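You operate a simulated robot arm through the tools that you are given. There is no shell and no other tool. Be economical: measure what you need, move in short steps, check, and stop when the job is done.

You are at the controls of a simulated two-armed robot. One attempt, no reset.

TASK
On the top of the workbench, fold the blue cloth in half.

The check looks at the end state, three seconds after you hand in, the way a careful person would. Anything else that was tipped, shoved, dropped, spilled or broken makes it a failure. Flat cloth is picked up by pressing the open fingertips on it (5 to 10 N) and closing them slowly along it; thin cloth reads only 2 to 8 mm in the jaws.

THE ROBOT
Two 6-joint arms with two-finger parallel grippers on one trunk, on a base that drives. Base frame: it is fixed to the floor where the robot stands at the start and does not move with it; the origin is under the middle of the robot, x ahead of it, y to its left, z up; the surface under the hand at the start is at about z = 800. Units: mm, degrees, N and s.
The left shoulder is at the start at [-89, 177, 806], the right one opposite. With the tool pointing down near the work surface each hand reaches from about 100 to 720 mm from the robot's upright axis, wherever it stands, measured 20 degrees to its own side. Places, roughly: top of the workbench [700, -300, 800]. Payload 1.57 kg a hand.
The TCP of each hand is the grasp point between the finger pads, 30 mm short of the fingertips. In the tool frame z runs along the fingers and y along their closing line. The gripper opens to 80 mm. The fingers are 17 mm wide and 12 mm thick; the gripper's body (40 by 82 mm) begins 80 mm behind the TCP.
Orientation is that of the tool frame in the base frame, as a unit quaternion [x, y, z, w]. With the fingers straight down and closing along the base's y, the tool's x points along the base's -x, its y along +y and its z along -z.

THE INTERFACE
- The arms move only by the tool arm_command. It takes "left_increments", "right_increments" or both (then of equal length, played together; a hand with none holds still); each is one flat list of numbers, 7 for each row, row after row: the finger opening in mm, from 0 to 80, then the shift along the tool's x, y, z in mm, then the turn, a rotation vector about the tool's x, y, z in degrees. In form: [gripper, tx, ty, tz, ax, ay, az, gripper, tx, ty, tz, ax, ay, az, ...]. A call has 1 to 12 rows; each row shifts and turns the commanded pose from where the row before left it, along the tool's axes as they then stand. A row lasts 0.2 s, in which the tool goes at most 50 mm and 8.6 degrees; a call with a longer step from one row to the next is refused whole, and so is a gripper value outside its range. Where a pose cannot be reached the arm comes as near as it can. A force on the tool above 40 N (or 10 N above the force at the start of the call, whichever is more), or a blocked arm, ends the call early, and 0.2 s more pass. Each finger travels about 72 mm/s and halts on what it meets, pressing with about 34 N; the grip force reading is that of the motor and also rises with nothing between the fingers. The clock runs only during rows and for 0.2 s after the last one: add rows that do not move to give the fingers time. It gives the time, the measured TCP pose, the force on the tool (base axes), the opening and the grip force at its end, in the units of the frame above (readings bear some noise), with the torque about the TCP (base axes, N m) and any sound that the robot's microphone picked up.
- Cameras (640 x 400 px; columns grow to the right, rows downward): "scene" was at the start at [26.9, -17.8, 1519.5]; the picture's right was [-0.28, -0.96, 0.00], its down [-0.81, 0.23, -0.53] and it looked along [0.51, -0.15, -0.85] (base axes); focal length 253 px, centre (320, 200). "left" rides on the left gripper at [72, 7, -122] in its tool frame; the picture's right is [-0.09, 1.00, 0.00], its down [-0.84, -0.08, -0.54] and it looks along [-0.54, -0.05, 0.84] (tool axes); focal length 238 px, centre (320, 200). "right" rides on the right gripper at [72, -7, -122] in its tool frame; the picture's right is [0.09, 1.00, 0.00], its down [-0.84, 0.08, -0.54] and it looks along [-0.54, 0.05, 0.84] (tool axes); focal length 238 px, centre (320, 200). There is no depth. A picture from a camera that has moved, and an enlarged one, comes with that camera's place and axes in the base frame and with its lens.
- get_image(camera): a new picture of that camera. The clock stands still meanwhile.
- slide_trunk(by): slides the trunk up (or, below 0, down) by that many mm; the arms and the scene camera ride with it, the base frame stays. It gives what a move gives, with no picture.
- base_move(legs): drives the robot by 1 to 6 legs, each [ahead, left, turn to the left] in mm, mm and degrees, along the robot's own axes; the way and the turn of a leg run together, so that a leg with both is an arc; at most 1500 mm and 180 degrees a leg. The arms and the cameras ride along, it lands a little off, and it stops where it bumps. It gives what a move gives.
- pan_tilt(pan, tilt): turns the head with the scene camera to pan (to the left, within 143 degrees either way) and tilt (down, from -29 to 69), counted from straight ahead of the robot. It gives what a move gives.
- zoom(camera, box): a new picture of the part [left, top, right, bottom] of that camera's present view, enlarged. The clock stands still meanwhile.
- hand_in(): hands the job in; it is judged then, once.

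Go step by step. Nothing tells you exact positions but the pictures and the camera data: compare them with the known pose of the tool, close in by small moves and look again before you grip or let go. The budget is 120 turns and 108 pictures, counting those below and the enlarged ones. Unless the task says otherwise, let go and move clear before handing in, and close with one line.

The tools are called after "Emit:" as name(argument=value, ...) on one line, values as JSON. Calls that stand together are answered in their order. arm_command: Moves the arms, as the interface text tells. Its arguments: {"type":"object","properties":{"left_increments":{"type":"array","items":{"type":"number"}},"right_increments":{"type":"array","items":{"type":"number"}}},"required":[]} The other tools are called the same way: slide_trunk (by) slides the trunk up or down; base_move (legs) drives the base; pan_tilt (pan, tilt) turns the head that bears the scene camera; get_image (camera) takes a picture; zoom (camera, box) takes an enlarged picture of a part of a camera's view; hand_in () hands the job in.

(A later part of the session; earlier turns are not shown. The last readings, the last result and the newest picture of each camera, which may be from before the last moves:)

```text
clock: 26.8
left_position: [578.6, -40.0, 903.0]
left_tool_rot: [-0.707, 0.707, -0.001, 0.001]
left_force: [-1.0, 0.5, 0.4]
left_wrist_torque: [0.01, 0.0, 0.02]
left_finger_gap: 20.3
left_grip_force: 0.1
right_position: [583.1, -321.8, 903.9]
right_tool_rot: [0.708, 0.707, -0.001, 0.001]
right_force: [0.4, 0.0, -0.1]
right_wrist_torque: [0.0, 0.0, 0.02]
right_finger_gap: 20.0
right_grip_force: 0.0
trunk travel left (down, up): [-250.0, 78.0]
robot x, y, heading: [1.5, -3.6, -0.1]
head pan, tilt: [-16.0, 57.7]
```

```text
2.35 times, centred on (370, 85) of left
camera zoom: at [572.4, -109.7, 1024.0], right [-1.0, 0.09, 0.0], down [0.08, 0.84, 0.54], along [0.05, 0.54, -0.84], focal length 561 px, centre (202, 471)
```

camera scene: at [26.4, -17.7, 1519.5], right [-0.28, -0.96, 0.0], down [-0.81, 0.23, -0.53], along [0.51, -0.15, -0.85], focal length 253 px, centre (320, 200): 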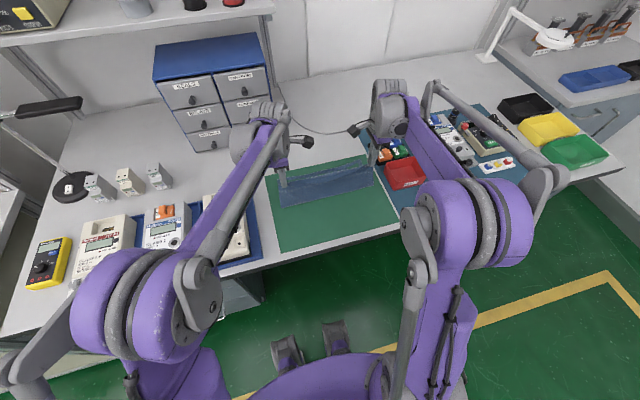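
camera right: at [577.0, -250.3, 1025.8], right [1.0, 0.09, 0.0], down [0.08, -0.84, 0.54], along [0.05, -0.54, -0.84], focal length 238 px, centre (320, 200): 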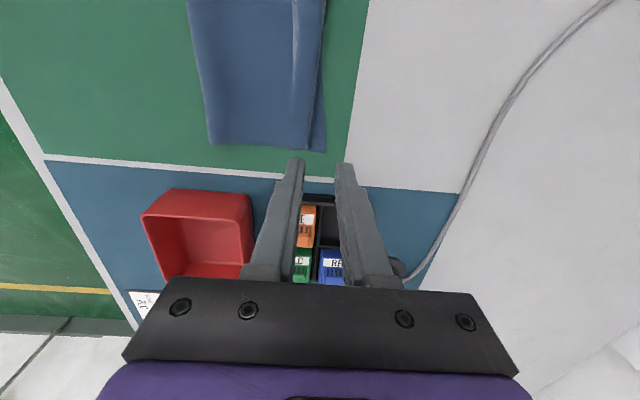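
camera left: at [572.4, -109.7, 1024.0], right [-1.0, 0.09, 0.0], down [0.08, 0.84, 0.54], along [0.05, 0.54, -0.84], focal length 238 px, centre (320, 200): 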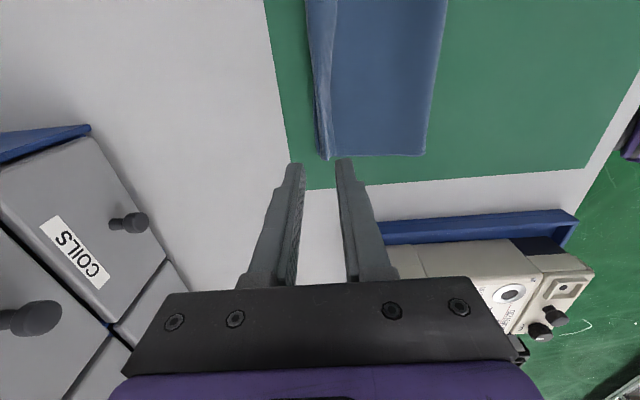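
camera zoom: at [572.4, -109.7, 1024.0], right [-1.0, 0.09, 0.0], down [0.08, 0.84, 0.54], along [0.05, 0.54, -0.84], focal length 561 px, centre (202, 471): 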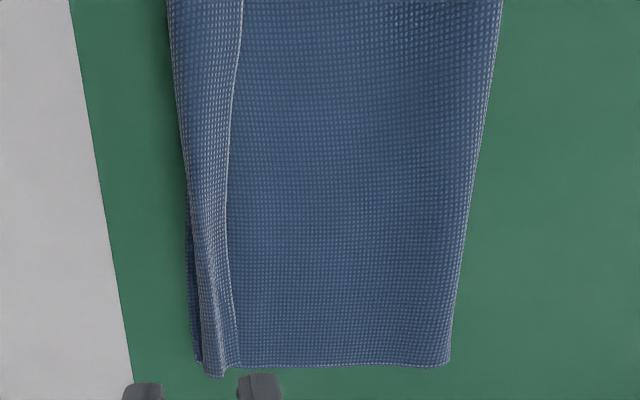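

The top layer's last ~18 mm is turned back as a hem; unfolded, it would land right on the far edge (x≈592). I'll pinch the hem near its ends, stand it up and sweep it over to +x. First get above it.

Emit:
arm_command(left_increments=[12, 5, 8.6, 0, 0, 0, 0, 12, 0, 0, 20, 0, 0, 0, 12, 0, 0, 20, 0, 0, 0, 12, 0, 0, 20, 0, 0, 0, 12, 0, 0, 0, 0, 0, 0], right_increments=[14, 4, -21, 0, 0, 0, 0, 14, 0, 0, 20, 0, 0, 0, 14, 0, 0, 20, 0, 0, 0, 14, 0, 0, 20, 0, 0, 0, 14, 0, 0, 0, 0, 0, 0])

Emit:
zoom(camera="right", box=[240, 80, 400, 200])

Emit:
zoom(camera="left", box=[240, 80, 400, 200])

```text
clock: 28.0
left_position: [570.7, -44.3, 841.0]
left_tool_rot: [0.707, -0.707, 0.001, -0.001]
left_force: [-0.6, 0.6, -0.6]
left_wrist_torque: [-0.03, 0.0, 0.02]
left_finger_gap: 11.7
left_grip_force: 0.0
right_position: [562.1, -317.0, 843.6]
right_tool_rot: [0.707, 0.707, 0.0, 0.0]
right_force: [-0.3, -0.3, -0.2]
right_wrist_torque: [-0.04, -0.02, 0.0]
right_finger_gap: 14.0
right_grip_force: 0.1
trunk travel left (down, up): [-250.0, 78.0]
robot x, y, heading: [-1.9, 1.3, 0.0]
head pan, tilt: [-16.0, 57.7]
```

```text
3.33 times, centred on (320, 140) of right
camera zoom: at [554.6, -245.8, 965.5], right [1.0, 0.09, 0.0], down [0.08, -0.84, 0.54], along [0.05, -0.54, -0.84], focal length 794 px, centre (320, 400)
```

zoom: 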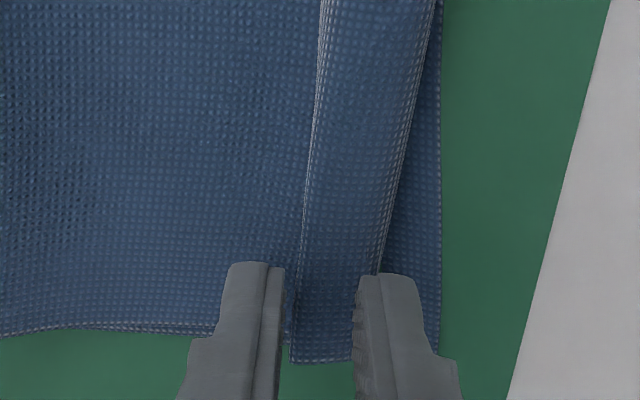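

```text
3.33 times, centred on (320, 140) of left
camera zoom: at [564.0, -115.4, 963.1], right [-1.0, 0.09, 0.0], down [0.08, 0.84, 0.54], along [0.05, 0.54, -0.84], focal length 794 px, centre (320, 400)
```

zoom: 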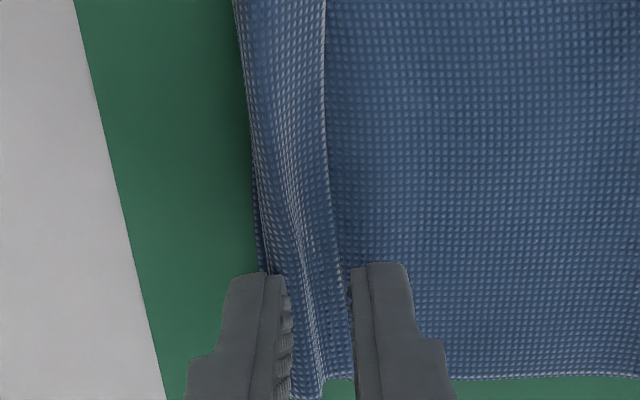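

The fingers straddle the hem on both hands. Lowering to just about touching.

Emit:
arm_command(left_increments=[12, 0, 0, 4, 0, 0, 0, 12, 0, 0, 2.5, 0, 0, 0, 12, 0, 0, 0, 0, 0, 0], right_increments=[14, 0, 0, 6, 0, 0, 0, 14, 0, 0, 3, 0, 0, 0, 14, 0, 0, 0, 0, 0, 0])

```text
clock: 28.8
left_position: [570.6, -45.9, 836.0]
left_tool_rot: [-0.707, 0.707, -0.001, 0.001]
left_force: [-0.4, -0.5, 0.0]
left_wrist_torque: [0.04, 0.0, -0.05]
left_finger_gap: 12.1
left_grip_force: 0.1
right_position: [562.6, -316.1, 834.2]
right_tool_rot: [0.707, 0.707, 0.0, -0.001]
right_force: [0.2, 0.3, 0.2]
right_wrist_torque: [0.01, -0.02, 0.0]
right_finger_gap: 14.1
right_grip_force: 0.0
trunk travel left (down, up): [-250.0, 78.0]
robot x, y, heading: [4.7, 3.5, 0.2]
head pan, tilt: [-16.0, 57.7]
```

Emit:
arm_command(left_increments=[12, 0, 0, 1.5, 0, 0, 0, 12, 0, 0, 0.8, 0, 0, 0, 12, 0, 0, 0, 0, 0, 0], right_increments=[14, 0, 0, 0.8, 0, 0, 0, 14, 0, 0, 0, 0, 0, 0, 14, 0, 0, 0, 0, 0, 0])

```text
clock: 29.6
left_position: [570.7, -46.0, 833.6]
left_tool_rot: [0.708, -0.707, 0.0, -0.001]
left_force: [0.8, 0.0, 0.6]
left_wrist_torque: [0.0, -0.01, -0.01]
left_finger_gap: 11.8
left_grip_force: 0.0
right_position: [560.9, -316.6, 834.1]
right_tool_rot: [0.707, 0.707, -0.001, 0.0]
right_force: [0.4, -0.9, -0.2]
right_wrist_torque: [-0.04, 0.01, 0.04]
right_finger_gap: 13.9
right_grip_force: 0.0
trunk travel left (down, up): [-250.0, 78.0]
robot x, y, heading: [-0.1, 0.5, 0.1]
head pan, tilt: [-16.0, 57.7]
```

Emit:
arm_command(left_increments=[12, 0, 0, 0.8, 0, 0, 0, 12, 0, 0, 0, 0, 0, 0], right_increments=[14, 0, 0, 1.0, 0, 0, 0, 14, 0, 0, 0, 0, 0, 0])

```text
clock: 30.2
left_position: [570.4, -46.2, 832.3]
left_tool_rot: [-0.707, 0.708, -0.001, 0.001]
left_force: [-0.3, 0.0, -0.2]
left_wrist_torque: [0.01, -0.02, 0.01]
left_finger_gap: 12.0
left_grip_force: 0.1
right_position: [562.1, -316.1, 831.6]
right_tool_rot: [0.707, 0.707, 0.0, 0.0]
right_force: [-0.4, -0.8, 1.5]
right_wrist_torque: [-0.02, 0.01, 0.0]
right_finger_gap: 13.8
right_grip_force: 0.0
trunk travel left (down, up): [-250.0, 78.0]
robot x, y, heading: [0.2, 3.3, -0.2]
head pan, tilt: [-16.0, 57.7]
```

Very light contact now, and I'd rather not drag the layer below. Close slowly and lift 10 mm to see what's held.

Emit:
arm_command(left_increments=[10, 0, 0, 0, 0, 0, 0, 8, 0, 0, 0, 0, 0, 0, 6, 0, 0, 0, 0, 0, 0, 4, 0, 0, 0, 0, 0, 0, 2, 0, 0, 0, 0, 0, 0, 0, 0, 0, 0, 0, 0, 0, 0, 0, 0, 0, 0, 0, 0, 0, 0, 0, -5, 0, 0, 0, 0, 0, 0, -5, 0, 0, 0, 0, 0, 0, 0, 0, 0, 0], right_increments=[12, 0, 0, 0, 0, 0, 0, 9, 0, 0, 0, 0, 0, 0, 6, 0, 0, 0, 0, 0, 0, 4, 0, 0, 0, 0, 0, 0, 2, 0, 0, 0, 0, 0, 0, 0, 0, 0, 0, 0, 0, 0, 0, 0, 0, 0, 0, 0, 0, 0, 0, 0, -5, 0, 0, 0, 0, 0, 0, -5, 0, 0, 0, 0, 0, 0, 0, 0, 0, 0])

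Emit:
zoom(camera="right", box=[220, 40, 420, 190])

Emit:
zoom(camera="left", box=[220, 40, 420, 190])

Emit:
zoom(camera="scene", box=[270, 145, 380, 210])

```text
clock: 32.4
left_position: [571.2, -45.1, 842.0]
left_tool_rot: [0.707, -0.707, 0.0, 0.0]
left_force: [-0.5, 0.0, 0.1]
left_wrist_torque: [-0.02, 0.03, -0.01]
left_finger_gap: 0.1
left_grip_force: 21.3
right_position: [561.5, -317.8, 842.6]
right_tool_rot: [0.707, 0.707, 0.0, 0.0]
right_force: [-0.7, -0.1, 0.1]
right_wrist_torque: [0.01, 0.0, -0.01]
right_finger_gap: 1.8
right_grip_force: 22.8
trunk travel left (down, up): [-250.0, 78.0]
robot x, y, heading: [1.5, -0.8, 0.1]
head pan, tilt: [-16.0, 57.7]
```

```text
2.67 times, centred on (320, 115) of right
camera zoom: at [554.0, -244.7, 964.6], right [1.0, 0.09, 0.0], down [0.08, -0.84, 0.54], along [0.05, -0.54, -0.84], focal length 636 px, centre (320, 427)
```

zoom: 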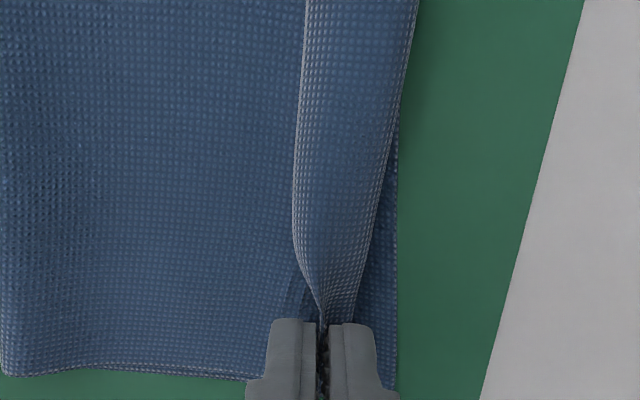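

```text
2.67 times, centred on (320, 115) of left
camera zoom: at [564.6, -115.3, 963.9], right [-1.0, 0.09, 0.0], down [0.08, 0.84, 0.54], along [0.05, 0.54, -0.84], focal length 636 px, centre (320, 427)
```

zoom: 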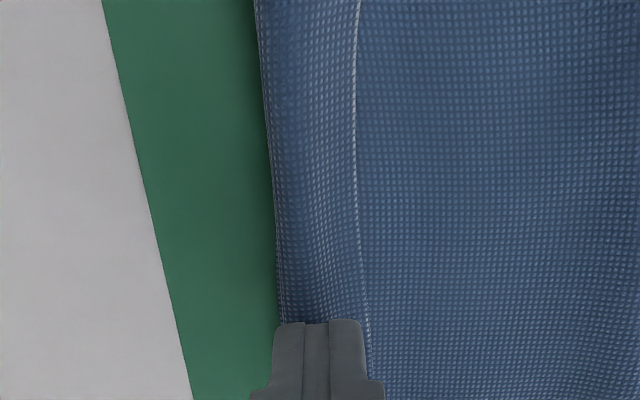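

```text
5.82 times, centred on (325, 178) of scene
camera zoom: at [27.0, -17.9, 1519.5], right [-0.28, -0.96, 0.0], down [-0.81, 0.23, -0.53], along [0.51, -0.15, -0.85], focal length 1474 px, centre (291, 331)
```

zoom: 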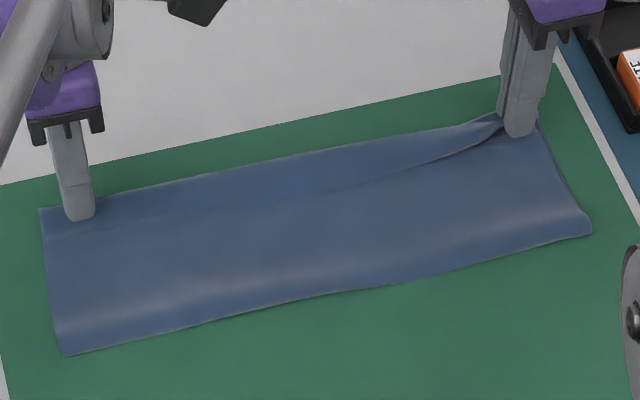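

The right hand holds just the hem's edge; the left missed. I'll swing the right-hand hem over to +x in a small arc, and lift the left away a little.

Emit:
arm_command(left_increments=[0, 0, 0, -8, 0, 0, 0, 0, 0, 0, -10, 0, 0, 0, 0, 0, 0, -10, 0, 0, 0, 0, 0, 0, 0, 0, 0, 0, 0, 0, 0, 0, 0, 0, 0, 0, 0, 0, 0, 0, 0, 0], right_increments=[0, 0, 4, -2, 0, 0, 0, 0, 0, 6, -2, 0, 0, 0, 0, 0, 7, 0, 0, 0, 0, 0, 0, 7, 3, 0, 0, 0, 0, 0, 5, 4, 0, 0, 0, 0, 0, 0, 0, 0, 0, 0])

Emit:
zoom(camera="right", box=[220, 40, 420, 190])

Emit:
zoom(camera="scene", box=[270, 145, 380, 210])

```text
clock: 33.8
left_position: [570.8, -44.0, 871.2]
left_tool_rot: [-0.707, 0.707, 0.0, 0.0]
left_force: [-0.2, -0.8, 0.2]
left_wrist_torque: [0.01, 0.02, 0.0]
left_finger_gap: 0.0
left_grip_force: 20.9
right_position: [591.3, -316.5, 838.9]
right_tool_rot: [0.707, 0.707, 0.001, -0.001]
right_force: [0.3, 0.8, 0.5]
right_wrist_torque: [0.02, -0.02, -0.01]
right_finger_gap: 1.7
right_grip_force: 23.0
trunk travel left (down, up): [-250.0, 78.0]
robot x, y, heading: [2.0, -0.0, 0.0]
head pan, tilt: [-16.0, 57.7]
```

```text
2.67 times, centred on (320, 115) of right
camera zoom: at [584.3, -245.6, 961.4], right [1.0, 0.09, 0.0], down [0.08, -0.84, 0.54], along [0.05, -0.54, -0.84], focal length 636 px, centre (320, 427)
```

zoom: 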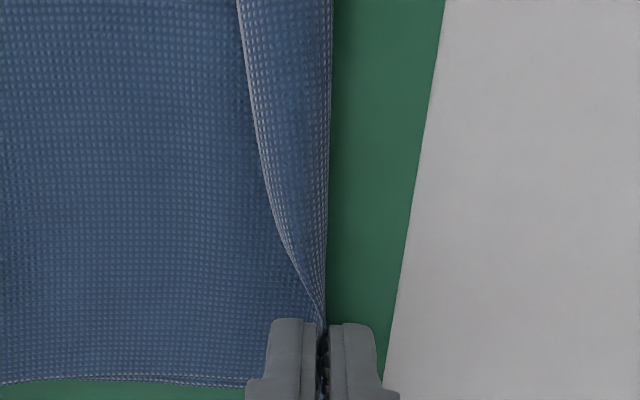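

```text
5.82 times, centred on (325, 178) of scene
camera zoom: at [26.8, -17.8, 1519.5], right [-0.28, -0.96, 0.0], down [-0.81, 0.23, -0.53], along [0.51, -0.15, -0.85], focal length 1474 px, centre (291, 331)
```

zoom: 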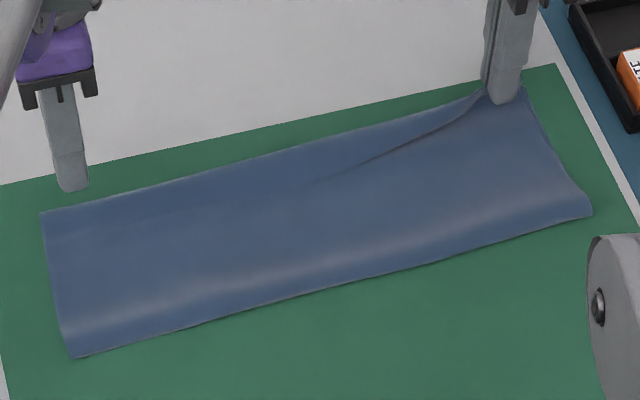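

The right end is unfolded and held on the far edge. Keeping it there, I'll look at the left end for the same treatment.

Emit:
zoom(camera="left", box=[220, 40, 420, 200])

```text
2.50 times, centred on (320, 120) of left
camera zoom: at [564.8, -114.8, 991.8], right [-1.0, 0.09, 0.0], down [0.08, 0.84, 0.54], along [0.05, 0.54, -0.84], focal length 596 px, centre (320, 400)
```

zoom: 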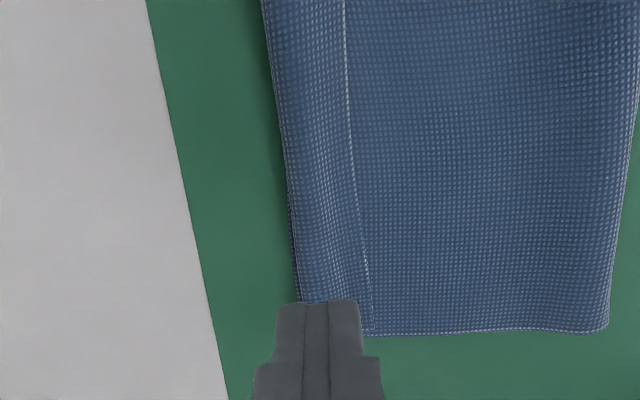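

The left hem spans x≈556–579. I'll centre on x≈561 with a 16 mm opening and come down.

Emit:
arm_command(left_increments=[16, 0, 10, 0, 0, 0, 0, 16, 0, 0, 15, 0, 0, 0, 16, 0, 0, 15, 0, 0, 0, 16, 0, 0, 7, 0, 0, 0, 16, 0, 0, 0, 0, 0, 0])

Emit:
zoom(camera="left", box=[220, 40, 420, 200])

```text
clock: 35.0
left_position: [562.4, -44.6, 834.2]
left_tool_rot: [-0.707, 0.707, -0.001, 0.001]
left_force: [-0.1, 0.3, 0.6]
left_wrist_torque: [0.0, 0.05, 0.01]
left_finger_gap: 15.9
left_grip_force: 0.1
right_position: [592.2, -318.1, 840.0]
right_tool_rot: [0.707, 0.707, 0.0, 0.0]
right_force: [-0.1, 0.9, 0.1]
right_wrist_torque: [-0.04, -0.03, 0.03]
right_finger_gap: 1.9
right_grip_force: 23.5
trunk travel left (down, up): [-250.0, 78.0]
robot x, y, heading: [-2.3, -3.7, 0.1]
head pan, tilt: [-16.0, 57.7]
```

```text
2.50 times, centred on (320, 120) of left
camera zoom: at [555.0, -114.8, 955.5], right [-1.0, 0.09, 0.0], down [0.08, 0.84, 0.54], along [0.05, 0.54, -0.84], focal length 596 px, centre (320, 400)
```

zoom: 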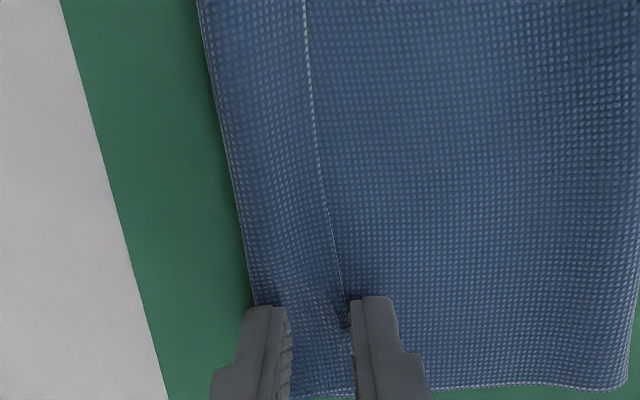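

Good straddle, with the selvage just inside the near finger. Lower to light contact.

Emit:
arm_command(left_increments=[16, 0, 0, 2, 0, 0, 0, 16, 0, 0, 0.6, 0, 0, 0, 16, 0, 0, 0, 0, 0, 0])

```text
clock: 35.8
left_position: [560.7, -45.7, 832.4]
left_tool_rot: [0.707, -0.707, 0.001, -0.001]
left_force: [0.3, 1.5, 0.9]
left_wrist_torque: [0.02, -0.02, -0.02]
left_finger_gap: 15.9
left_grip_force: 0.1
right_position: [590.5, -316.4, 839.4]
right_tool_rot: [0.707, 0.707, 0.0, 0.0]
right_force: [0.3, 0.0, -0.6]
right_wrist_torque: [-0.03, -0.02, 0.0]
right_finger_gap: 1.5
right_grip_force: 23.7
trunk travel left (down, up): [-250.0, 78.0]
robot x, y, heading: [0.1, 0.2, 0.0]
head pan, tilt: [-16.0, 57.7]
```

Emit:
arm_command(left_increments=[16, 0, 0, 0.8, 0, 0, 0, 16, 0, 0, 0, 0, 0, 0])

```text
clock: 36.4
left_position: [559.6, -45.1, 830.8]
left_tool_rot: [-0.707, 0.707, -0.001, 0.0]
left_force: [2.2, 0.1, 12.0]
left_wrist_torque: [0.07, -0.12, 0.03]
left_finger_gap: 16.4
left_grip_force: 0.0
right_position: [590.9, -317.2, 840.0]
right_tool_rot: [0.707, 0.707, 0.0, 0.0]
right_force: [0.5, -0.3, 0.3]
right_wrist_torque: [0.0, -0.03, 0.01]
right_finger_gap: 1.8
right_grip_force: 22.9
trunk travel left (down, up): [-250.0, 78.0]
robot x, y, heading: [-4.1, -1.0, 0.2]
head pan, tilt: [-16.0, 57.7]
```

Slightly firm; ease by 0.5 mm, close slowly, lift 10 mm.

Emit:
arm_command(left_increments=[16, 0, 0, -0.5, 0, 0, 0, 14, 0, 0, 0, 0, 0, 0, 11, 0, 0, 0, 0, 0, 0, 8, 0, 0, 0, 0, 0, 0, 5, 0, 0, 0, 0, 0, 0, 2, 0, 0, 0, 0, 0, 0, 0, 0, 0, 0, 0, 0, 0, 0, 0, 0, 0, 0, 0, 0, 0, 0, 0, -5, 0, 0, 0, 0, 0, 0, -5, 0, 0, 0, 0, 0, 0, 0, 0, 0, 0])

Emit:
zoom(camera="left", box=[220, 40, 420, 200])

Emit:
zoom(camera="scene", box=[270, 145, 380, 210])

```text
clock: 38.8
left_position: [561.0, -45.2, 840.8]
left_tool_rot: [-0.707, 0.707, 0.0, 0.0]
left_force: [1.0, -1.8, -0.5]
left_wrist_torque: [0.02, 0.01, -0.01]
left_finger_gap: 1.6
left_grip_force: 23.3
right_position: [591.1, -317.1, 839.8]
right_tool_rot: [0.707, 0.707, 0.0, 0.0]
right_force: [-0.3, 0.7, -0.6]
right_wrist_torque: [0.05, -0.02, -0.01]
right_finger_gap: 1.6
right_grip_force: 23.3
trunk travel left (down, up): [-250.0, 78.0]
robot x, y, heading: [0.6, 2.1, -0.2]
head pan, tilt: [-16.0, 57.7]
```

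```text
2.50 times, centred on (320, 120) of left
camera zoom: at [554.3, -115.5, 962.6], right [-1.0, 0.09, 0.0], down [0.08, 0.84, 0.54], along [0.05, 0.54, -0.84], focal length 596 px, centre (320, 400)
```

zoom: 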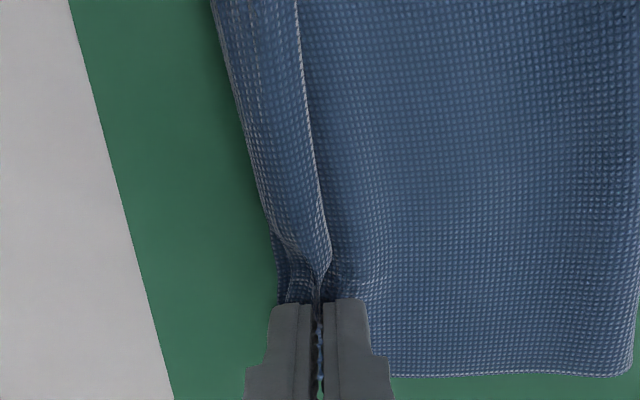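

```text
5.82 times, centred on (325, 178) of scene
camera zoom: at [27.0, -17.8, 1519.5], right [-0.28, -0.96, 0.0], down [-0.81, 0.23, -0.53], along [0.51, -0.15, -0.85], focal length 1474 px, centre (291, 331)
```

zoom: 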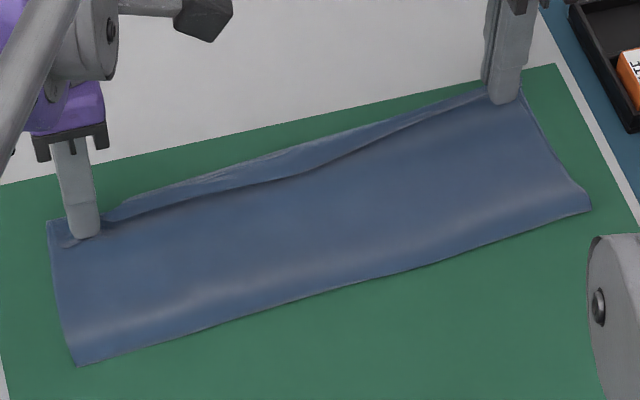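

The left hem's edge is held. Swing it over to +x like the right.

Emit:
arm_command(left_increments=[0, 0, -4, -3, 0, 0, 0, 0, 0, -6, -3, 0, 0, 0, 0, 0, -7, 0, 0, 0, 0, 0, 0, -6, 3, 0, 0, 0, 0, 0, -5, 4, 0, 0, 0, 0, 0, 0, 0, 0, 0, 0])

Emit:
zoom(camera="left", box=[220, 0, 420, 200])

Emit:
zoom(camera="scene", box=[270, 145, 380, 210])

Emit:
zoom(camera="right", box=[220, 0, 420, 200])

```text
clock: 40.2
left_position: [589.8, -46.1, 839.3]
left_tool_rot: [-0.707, 0.707, -0.001, 0.001]
left_force: [-0.5, -1.2, -0.9]
left_wrist_torque: [-0.02, -0.01, -0.01]
left_finger_gap: 1.5
left_grip_force: 23.0
right_position: [591.6, -317.2, 841.0]
right_tool_rot: [0.708, 0.707, 0.0, 0.0]
right_force: [-0.3, 1.5, -1.3]
right_wrist_torque: [0.07, 0.02, -0.02]
right_finger_gap: 1.9
right_grip_force: 23.2
trunk travel left (down, up): [-250.0, 78.0]
robot x, y, heading: [-1.7, 1.0, -0.0]
head pan, tilt: [-16.0, 57.7]
```

```text
2.00 times, centred on (320, 100) of left
camera zoom: at [583.6, -115.4, 961.3], right [-1.0, 0.09, 0.0], down [0.08, 0.84, 0.54], along [0.05, 0.54, -0.84], focal length 477 px, centre (320, 400)
```

zoom: 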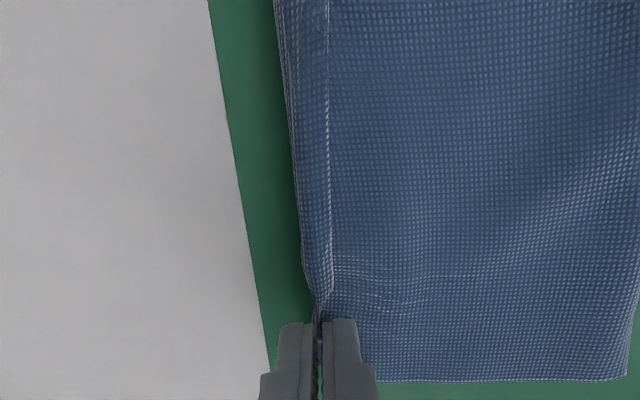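

```text
5.82 times, centred on (325, 178) of scene
camera zoom: at [26.8, -17.8, 1519.5], right [-0.28, -0.96, 0.0], down [-0.81, 0.23, -0.53], along [0.51, -0.15, -0.85], focal length 1474 px, centre (291, 331)
```

zoom: 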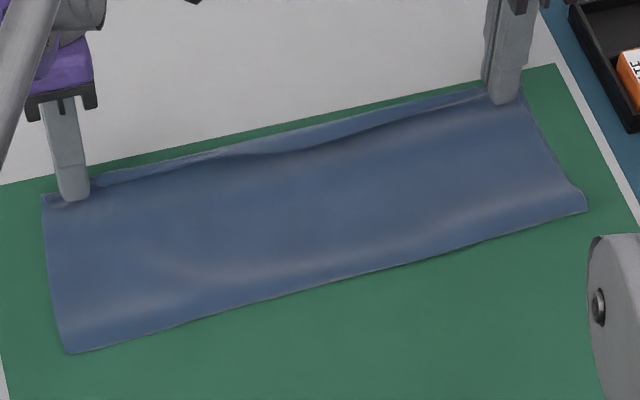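

```text
2.00 times, centred on (320, 100) of right
camera zoom: at [584.1, -245.7, 961.4], right [1.0, 0.09, 0.0], down [0.08, -0.84, 0.54], along [0.05, -0.54, -0.84], focal length 477 px, centre (320, 400)
```

zoom: 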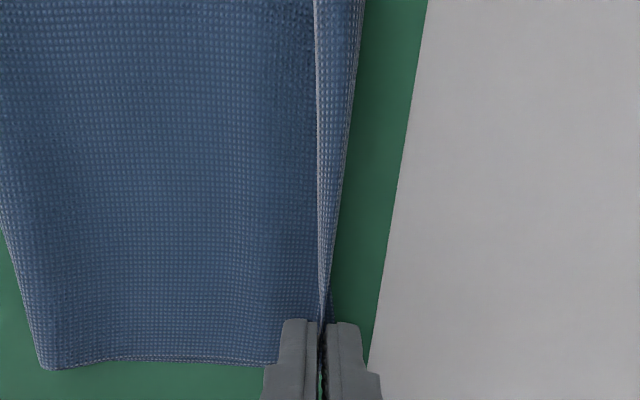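

Much better; only the middle hem remains. I'll tension the edge slightly by raising 12 mm and spreading the hands 3 mm each, then look.

Emit:
arm_command(left_increments=[0, -1.5, 0, -6, 0, 0, 0, 0, -1.5, 0, -6, 0, 0, 0, 0, 0, 0, 0, 0, 0, 0], right_increments=[0, -1.5, 0, -6, 0, 0, 0, 0, -1.5, 0, -6, 0, 0, 0, 0, 0, 0, 0, 0, 0, 0])

Emit:
zoom(camera="scene", box=[270, 145, 380, 210])

Emit:
zoom(camera="right", box=[220, 0, 420, 200])

```text
clock: 41.0
left_position: [588.2, -43.0, 852.2]
left_tool_rot: [0.707, -0.707, 0.0, -0.001]
left_force: [-0.8, -4.2, 0.4]
left_wrist_torque: [-0.08, -0.02, -0.01]
left_finger_gap: 1.3
left_grip_force: 23.4
right_position: [591.5, -320.5, 850.3]
right_tool_rot: [0.707, 0.707, 0.0, 0.0]
right_force: [-0.6, 4.0, 0.2]
right_wrist_torque: [0.09, 0.0, 0.04]
right_finger_gap: 1.9
right_grip_force: 23.3
trunk travel left (down, up): [-250.0, 78.0]
robot x, y, heading: [3.9, -0.1, 0.1]
head pan, tilt: [-16.0, 57.7]
```

```text
5.82 times, centred on (325, 178) of scene
camera zoom: at [27.0, -17.8, 1519.5], right [-0.28, -0.96, 0.0], down [-0.81, 0.23, -0.53], along [0.51, -0.15, -0.85], focal length 1474 px, centre (291, 331)
```

zoom: 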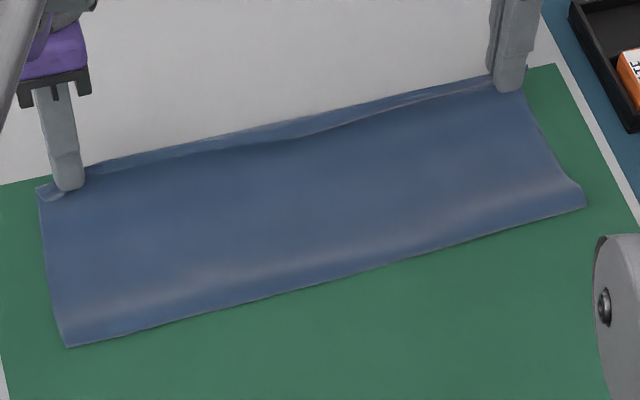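

```text
2.00 times, centred on (320, 100) of right
camera zoom: at [584.1, -247.8, 972.2], right [1.0, 0.09, 0.0], down [0.08, -0.84, 0.54], along [0.05, -0.54, -0.84], focal length 477 px, centre (320, 400)
```

zoom: 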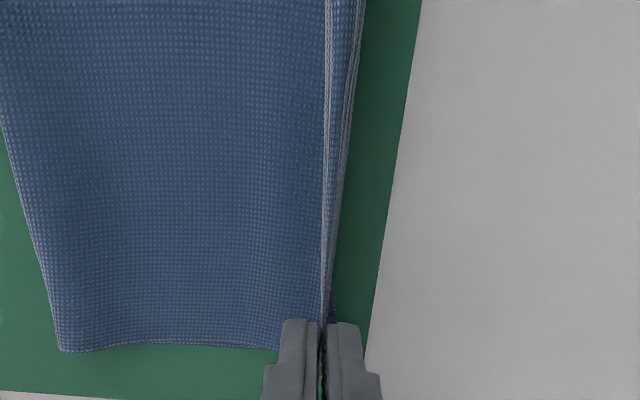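

The edge is under light tension and the hem narrowed. Now lower, then open while moving +x so the near fingers sweep the edge outward, and lift off.

Emit:
arm_command(left_increments=[0, 0, -2, 6, 0, 0, 0, 0, 0, -2, 6, 0, 0, 0, 0, 1, 0, 3, 0, 0, 0, 4, 0, -3, 0, 0, 0, 0, 8, 0, -3, 0, 0, 0, 0, 12, 0, -3, 0, 0, 0, 0, 16, 0, -4, 0, 0, 0, 0, 16, 0, -4, 0, 0, 0, 0, 16, 0, -4, -1, 0, 0, 0, 16, 0, 0, -15, 0, 0, 0, 16, 0, 0, -25, 0, 0, 0, 16, 0, 0, -25, 0, 0, 0], right_increments=[0, 0, 1, 6, 0, 0, 0, 0, 0, 1, 6, 0, 0, 0, 0, 1, 0, 2, 0, 0, 0, 4, 0, 3, 0, 0, 0, 0, 8, 0, 3, 0, 0, 0, 0, 12, 0, 3, 0, 0, 0, 0, 16, 0, 4, 0, 0, 0, 0, 16, 0, 4, 0, 0, 0, 0, 16, 0, 4, -1, 0, 0, 0, 16, 0, 0, -15, 0, 0, 0, 16, 0, 0, -25, 0, 0, 0, 16, 0, 0, -25, 0, 0, 0])

Emit:
zoom(camera="scene", box=[270, 145, 380, 210])

Emit:
zoom(camera="right", box=[160, 0, 400, 170])

Emit:
zoom(camera="left", box=[240, 0, 480, 170])

```text
clock: 43.6
left_position: [613.8, -42.3, 902.1]
left_tool_rot: [-0.707, 0.708, 0.0, 0.001]
left_force: [0.8, 0.4, 0.3]
left_wrist_torque: [0.01, 0.03, 0.05]
left_finger_gap: 16.1
left_grip_force: 0.2
right_position: [613.8, -318.3, 904.4]
right_tool_rot: [0.707, 0.707, 0.0, 0.0]
right_force: [0.2, -0.2, -0.2]
right_wrist_torque: [0.01, -0.03, -0.01]
right_finger_gap: 16.0
right_grip_force: 0.0
trunk travel left (down, up): [-250.0, 78.0]
robot x, y, heading: [3.0, 1.6, -0.1]
head pan, tilt: [-16.0, 57.7]
```

```text
5.82 times, centred on (325, 178) of scene
camera zoom: at [26.5, -17.7, 1519.5], right [-0.28, -0.96, 0.0], down [-0.81, 0.23, -0.53], along [0.51, -0.15, -0.85], focal length 1474 px, centre (291, 331)
```

zoom: 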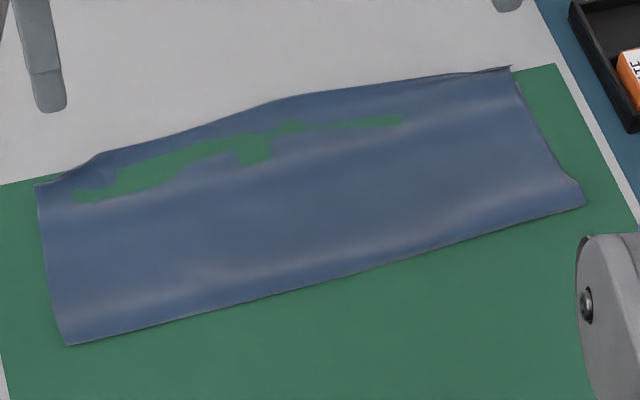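

```text
2.35 times, centred on (280, 85) of right
camera zoom: at [607.0, -245.9, 1026.2], right [1.0, 0.09, 0.0], down [0.08, -0.84, 0.54], along [0.05, -0.54, -0.84], focal length 561 px, centre (414, 471)
```

zoom: 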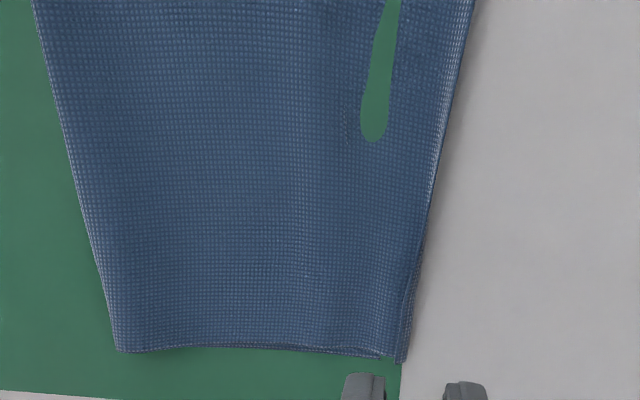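

```text
2.35 times, centred on (360, 85) of left
camera zoom: at [606.5, -112.7, 1024.7], right [-1.0, 0.09, 0.0], down [0.08, 0.84, 0.54], along [0.05, 0.54, -0.84], focal length 561 px, centre (226, 471)
```

zoom: 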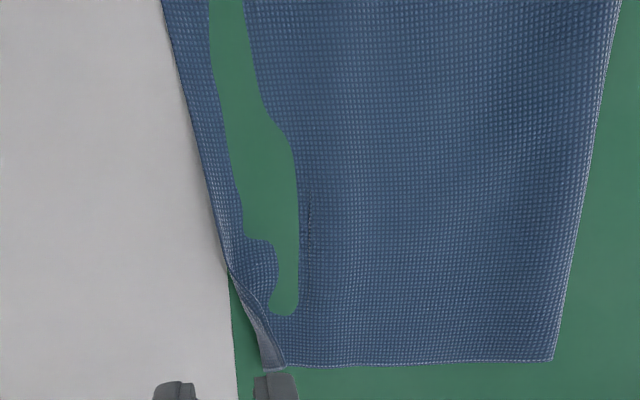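

The hem flipped out completely, but the top layer now overshoots the bottom one by about 25–30 mm (the green patches show single cloth). I'll inspect the left corner closely before pulling it back.

Emit:
zoom(camera="left", box=[290, 60, 400, 170])

Emit:
zoom(camera="right", box=[260, 60, 370, 170])

Emit:
zoom(camera="scene", box=[270, 145, 330, 205])

```text
3.64 times, centred on (345, 115) of left
camera zoom: at [606.5, -112.7, 1024.7], right [-1.0, 0.09, 0.0], down [0.08, 0.84, 0.54], along [0.05, 0.54, -0.84], focal length 867 px, centre (229, 509)
```

zoom: 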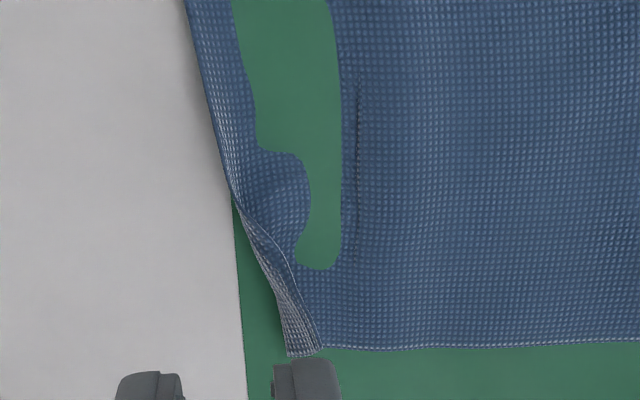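

```text
3.64 times, centred on (315, 115) of right
camera zoom: at [607.0, -245.9, 1026.2], right [1.0, 0.09, 0.0], down [0.08, -0.84, 0.54], along [0.05, -0.54, -0.84], focal length 867 px, centre (338, 509)
```

zoom: 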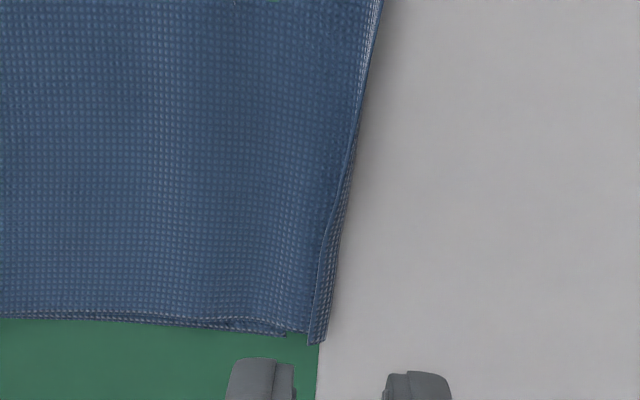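

```text
6.67 times, centred on (300, 175) of scene
camera zoom: at [26.5, -17.7, 1519.5], right [-0.28, -0.96, 0.0], down [-0.81, 0.23, -0.53], along [0.51, -0.15, -0.85], focal length 1689 px, centre (453, 367)
```

zoom: 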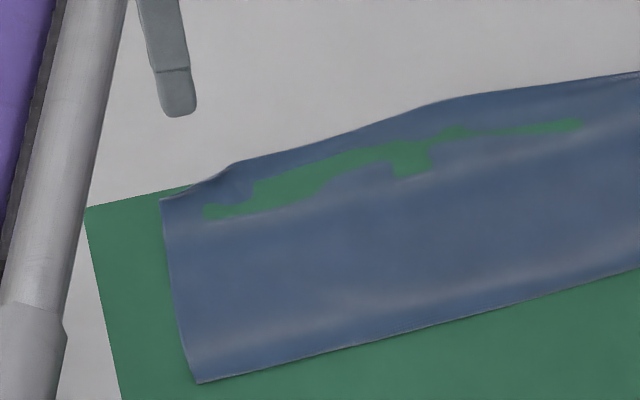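

Bottom far edge is at x≈580–595, the top edge at ≈611. I'll pinch the overhanging top edge (left at y≈−75, right at y≈−313) — its edge now points outward, so the pinch orientation is right — lift it and re-lay it further back.

Emit:
arm_command(left_increments=[20, 16.5, 5, 0, 0, 0, 0, 20, 16.5, 5, 0, 0, 0, 0, 20, 0, 0, 22, 0, 0, 0, 20, 0, 0, 22, 0, 0, 0, 20, 0, 0, 20, 0, 0, 0, 20, 0, 0, 0, 0, 0, 0], right_increments=[16, 2.5, -5, 0, 0, 0, 0, 16, 2.5, -5, 0, 0, 0, 0, 16, 0, 0, 22, 0, 0, 0, 16, 0, 0, 22, 0, 0, 0, 16, 0, 0, 22, 0, 0, 0, 16, 0, 0, 0, 0, 0, 0])

Emit:
zoom(camera="left", box=[220, 40, 420, 200])

Emit:
zoom(camera="right", box=[220, 40, 420, 200])

```text
clock: 45.0
left_position: [602.7, -75.9, 839.7]
left_tool_rot: [-0.707, 0.707, 0.0, 0.001]
left_force: [1.0, 0.1, -0.1]
left_wrist_torque: [0.02, -0.03, -0.03]
left_finger_gap: 19.6
left_grip_force: 0.2
right_position: [604.5, -313.8, 839.8]
right_tool_rot: [0.707, 0.708, 0.0, 0.0]
right_force: [-1.0, 0.0, -0.2]
right_wrist_torque: [-0.03, 0.0, -0.02]
right_finger_gap: 15.8
right_grip_force: 0.1
trunk travel left (down, up): [-250.0, 78.0]
robot x, y, heading: [-0.1, -0.1, -0.3]
head pan, tilt: [-16.0, 57.7]
```

```text
2.50 times, centred on (320, 120) of left
camera zoom: at [596.3, -145.5, 961.0], right [-1.0, 0.09, 0.0], down [0.08, 0.84, 0.54], along [0.05, 0.54, -0.84], focal length 596 px, centre (320, 400)
```

zoom: 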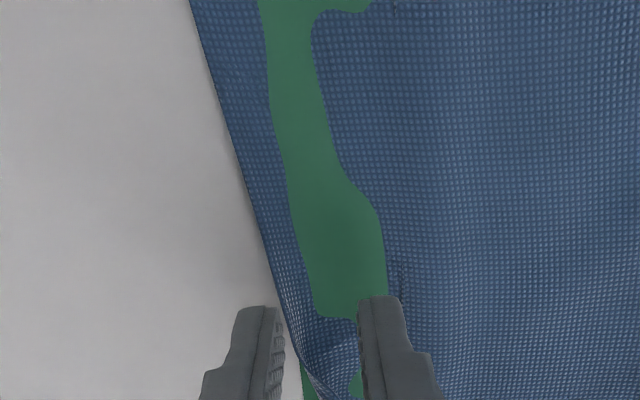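

```text
2.50 times, centred on (320, 120) of right
camera zoom: at [597.4, -243.4, 961.0], right [1.0, 0.09, 0.0], down [0.08, -0.84, 0.54], along [0.05, -0.54, -0.84], focal length 596 px, centre (320, 400)
```

zoom: 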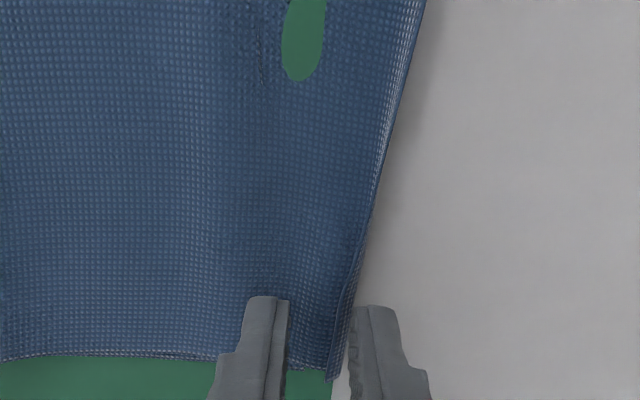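

Both straddle the overhanging edge nicely. Lower to contact.

Emit:
arm_command(left_increments=[20, 0, 0, 4, 0, 0, 0, 20, 0, 0, 3.5, 0, 0, 0, 20, 0, 0, 0, 0, 0, 0], right_increments=[16, 0, 0, 4, 0, 0, 0, 16, 0, 0, 3.5, 0, 0, 0, 16, 0, 0, 0, 0, 0, 0])

```text
clock: 45.8
left_position: [602.9, -75.0, 832.8]
left_tool_rot: [-0.707, 0.708, -0.001, 0.001]
left_force: [0.4, 0.9, 0.0]
left_wrist_torque: [0.0, 0.02, 0.03]
left_finger_gap: 20.0
left_grip_force: 0.0
right_position: [604.8, -314.6, 831.1]
right_tool_rot: [0.707, 0.707, 0.0, 0.0]
right_force: [0.3, -0.1, 4.9]
right_wrist_torque: [-0.03, 0.05, 0.04]
right_finger_gap: 16.2
right_grip_force: 0.1
trunk travel left (down, up): [-250.0, 78.0]
robot x, y, heading: [-0.1, -1.4, 0.1]
head pan, tilt: [-16.0, 57.7]
```

Emit:
arm_command(left_increments=[20, 0, 0, 1.4, 0, 0, 0, 20, 0, 0, 0, 0, 0, 0])

```text
clock: 46.4
left_position: [601.9, -76.5, 830.2]
left_tool_rot: [-0.707, 0.707, -0.001, 0.001]
left_force: [0.2, 0.9, 2.8]
left_wrist_torque: [0.05, 0.05, -0.02]
left_finger_gap: 20.1
left_grip_force: 0.0
right_position: [603.8, -315.5, 832.0]
right_tool_rot: [0.707, 0.707, -0.001, 0.0]
right_force: [-0.4, -0.5, 3.3]
right_wrist_torque: [-0.04, 0.07, 0.03]
right_finger_gap: 15.9
right_grip_force: 0.1
trunk travel left (down, up): [-250.0, 78.0]
robot x, y, heading: [0.8, -3.0, -0.2]
head pan, tilt: [-16.0, 57.7]
```

Light contact on both; press a hair more, close slowly and lift 15 mm.

Emit:
arm_command(left_increments=[18, 0, 0, 0.4, 0, 0, 0, 15, 0, 0, 0, 0, 0, 0, 12, 0, 0, 0, 0, 0, 0, 9, 0, 0, 0, 0, 0, 0, 6, 0, 0, 0, 0, 0, 0, 3, 0, 0, 0, 0, 0, 0, 0, 0, 0, 0, 0, 0, 0, 0, 0, 0, 0, 0, 0, 0, 0, 0, 0, -7, 0, 0, 0, 0, 0, 0, -8, 0, 0, 0, 0, 0, 0, 0, 0, 0, 0], right_increments=[14, 0, 0, 0.2, 0, 0, 0, 12, 0, 0, 0, 0, 0, 0, 10, 0, 0, 0, 0, 0, 0, 7, 0, 0, 0, 0, 0, 0, 5, 0, 0, 0, 0, 0, 0, 3, 0, 0, 0, 0, 0, 0, 0, 0, 0, 0, 0, 0, 0, 0, 0, 0, 0, 0, 0, 0, 0, 0, 0, -7, 0, 0, 0, 0, 0, 0, -8, 0, 0, 0, 0, 0, 0, 0, 0, 0, 0])

Emit:
zoom(camera="left", box=[220, 40, 420, 200])

Emit:
zoom(camera="right", box=[220, 40, 420, 200])

Emit:
zoom(camera="scene", box=[270, 145, 380, 210])

```text
clock: 48.8
left_position: [602.2, -76.1, 844.1]
left_tool_rot: [-0.707, 0.707, 0.0, 0.001]
left_force: [-0.4, 0.3, -0.4]
left_wrist_torque: [0.05, -0.03, -0.04]
left_finger_gap: 1.5
left_grip_force: 23.5
right_position: [603.9, -313.2, 844.0]
right_tool_rot: [0.707, 0.707, 0.0, -0.001]
right_force: [-0.7, 0.1, -0.6]
right_wrist_torque: [-0.01, 0.0, 0.02]
right_finger_gap: 0.1
right_grip_force: 21.7
trunk travel left (down, up): [-250.0, 78.0]
robot x, y, heading: [-1.5, -0.5, 0.1]
head pan, tilt: [-16.0, 57.7]
```

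```text
2.50 times, centred on (320, 120) of left
camera zoom: at [595.9, -146.6, 965.5], right [-1.0, 0.09, 0.0], down [0.08, 0.84, 0.54], along [0.05, 0.54, -0.84], focal length 596 px, centre (320, 400)
```

zoom: 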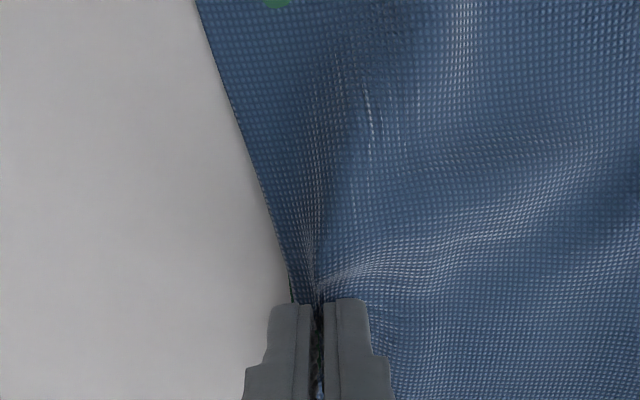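

```text
2.50 times, centred on (320, 120) of right
camera zoom: at [597.5, -241.0, 966.0], right [1.0, 0.09, 0.0], down [0.08, -0.84, 0.54], along [0.05, -0.54, -0.84], focal length 596 px, centre (320, 400)
```

zoom: 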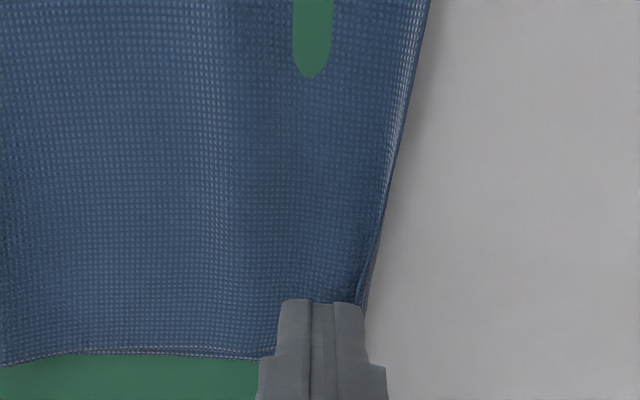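

```text
5.82 times, centred on (325, 178) of scene
camera zoom: at [27.2, -17.9, 1519.5], right [-0.28, -0.96, 0.0], down [-0.81, 0.23, -0.53], along [0.51, -0.15, -0.85], focal length 1474 px, centre (291, 331)
```

zoom: 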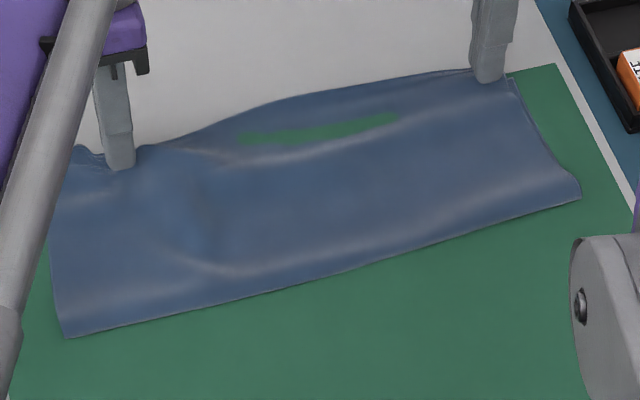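

The left hand holds; the right slipped off. Retry the right with a wider 22 mm opening and a firmer press.

Emit:
arm_command(right_increments=[22, 0, -1, 0, 0, 0, 0, 22, 0, 0, 5, 0, 0, 0, 22, 0, 0, 5, 0, 0, 0, 22, 0, 0, 3, 0, 0, 0, 22, 0, 0, 0.8, 0, 0, 0, 22, 0, 0, 0, 0, 0, 0])

```text
clock: 50.2
left_position: [602.2, -76.2, 845.6]
left_tool_rot: [0.708, -0.707, 0.001, -0.001]
left_force: [-0.4, 0.5, -0.4]
left_wrist_torque: [0.0, -0.02, -0.01]
left_finger_gap: 1.8
left_grip_force: 23.4
right_position: [602.6, -313.3, 831.3]
right_tool_rot: [0.707, 0.707, 0.0, 0.0]
right_force: [0.5, -1.1, 5.5]
right_wrist_torque: [-0.02, 0.04, -0.01]
right_finger_gap: 22.0
right_grip_force: 0.2
trunk travel left (down, up): [-250.0, 78.0]
robot x, y, heading: [-1.4, -0.7, 0.1]
head pan, tilt: [-16.0, 57.7]
```

Emit:
arm_command(right_increments=[20, 0, 0, 0.4, 0, 0, 0, 17, 0, 0, 0, 0, 0, 0, 14, 0, 0, 0, 0, 0, 0, 11, 0, 0, 0, 0, 0, 0, 8, 0, 0, 0, 0, 0, 0, 5, 0, 0, 0, 0, 0, 0, 2, 0, 0, 0, 0, 0, 0, 0, 0, 0, 0, 0, 0, 0, 0, 0, 0, 0, 0, 0, 0, 0, 0, 0, -7, 0, 0, 0, 0, 0, 0, -7, 0, 0, 0])

Emit:
zoom(camera="right", box=[220, 40, 420, 200])

```text
clock: 52.6
left_position: [602.4, -76.6, 842.7]
left_tool_rot: [0.707, -0.707, 0.001, -0.001]
left_force: [-0.2, -0.6, 0.6]
left_wrist_torque: [0.01, 0.0, -0.01]
left_finger_gap: 1.8
left_grip_force: 23.6
right_position: [603.0, -313.5, 844.4]
right_tool_rot: [0.707, 0.707, 0.0, 0.0]
right_force: [0.1, 0.7, 0.6]
right_wrist_torque: [0.05, 0.01, 0.0]
right_finger_gap: 1.5
right_grip_force: 23.9
trunk travel left (down, up): [-250.0, 78.0]
robot x, y, heading: [1.0, 0.6, 0.2]
head pan, tilt: [-16.0, 57.7]
```

```text
2.50 times, centred on (320, 120) of right
camera zoom: at [596.3, -242.2, 966.3], right [1.0, 0.09, 0.0], down [0.08, -0.84, 0.54], along [0.05, -0.54, -0.84], focal length 596 px, centre (320, 400)
```

zoom: 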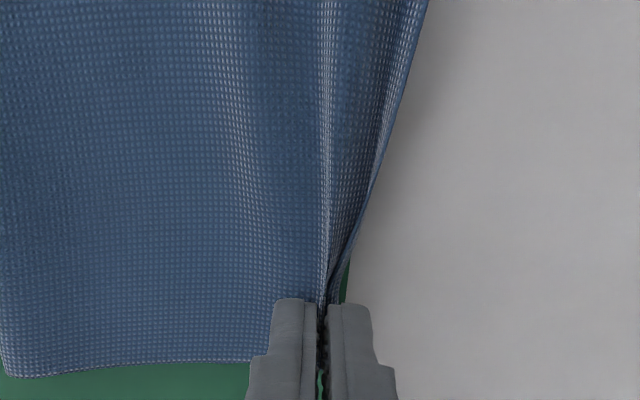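

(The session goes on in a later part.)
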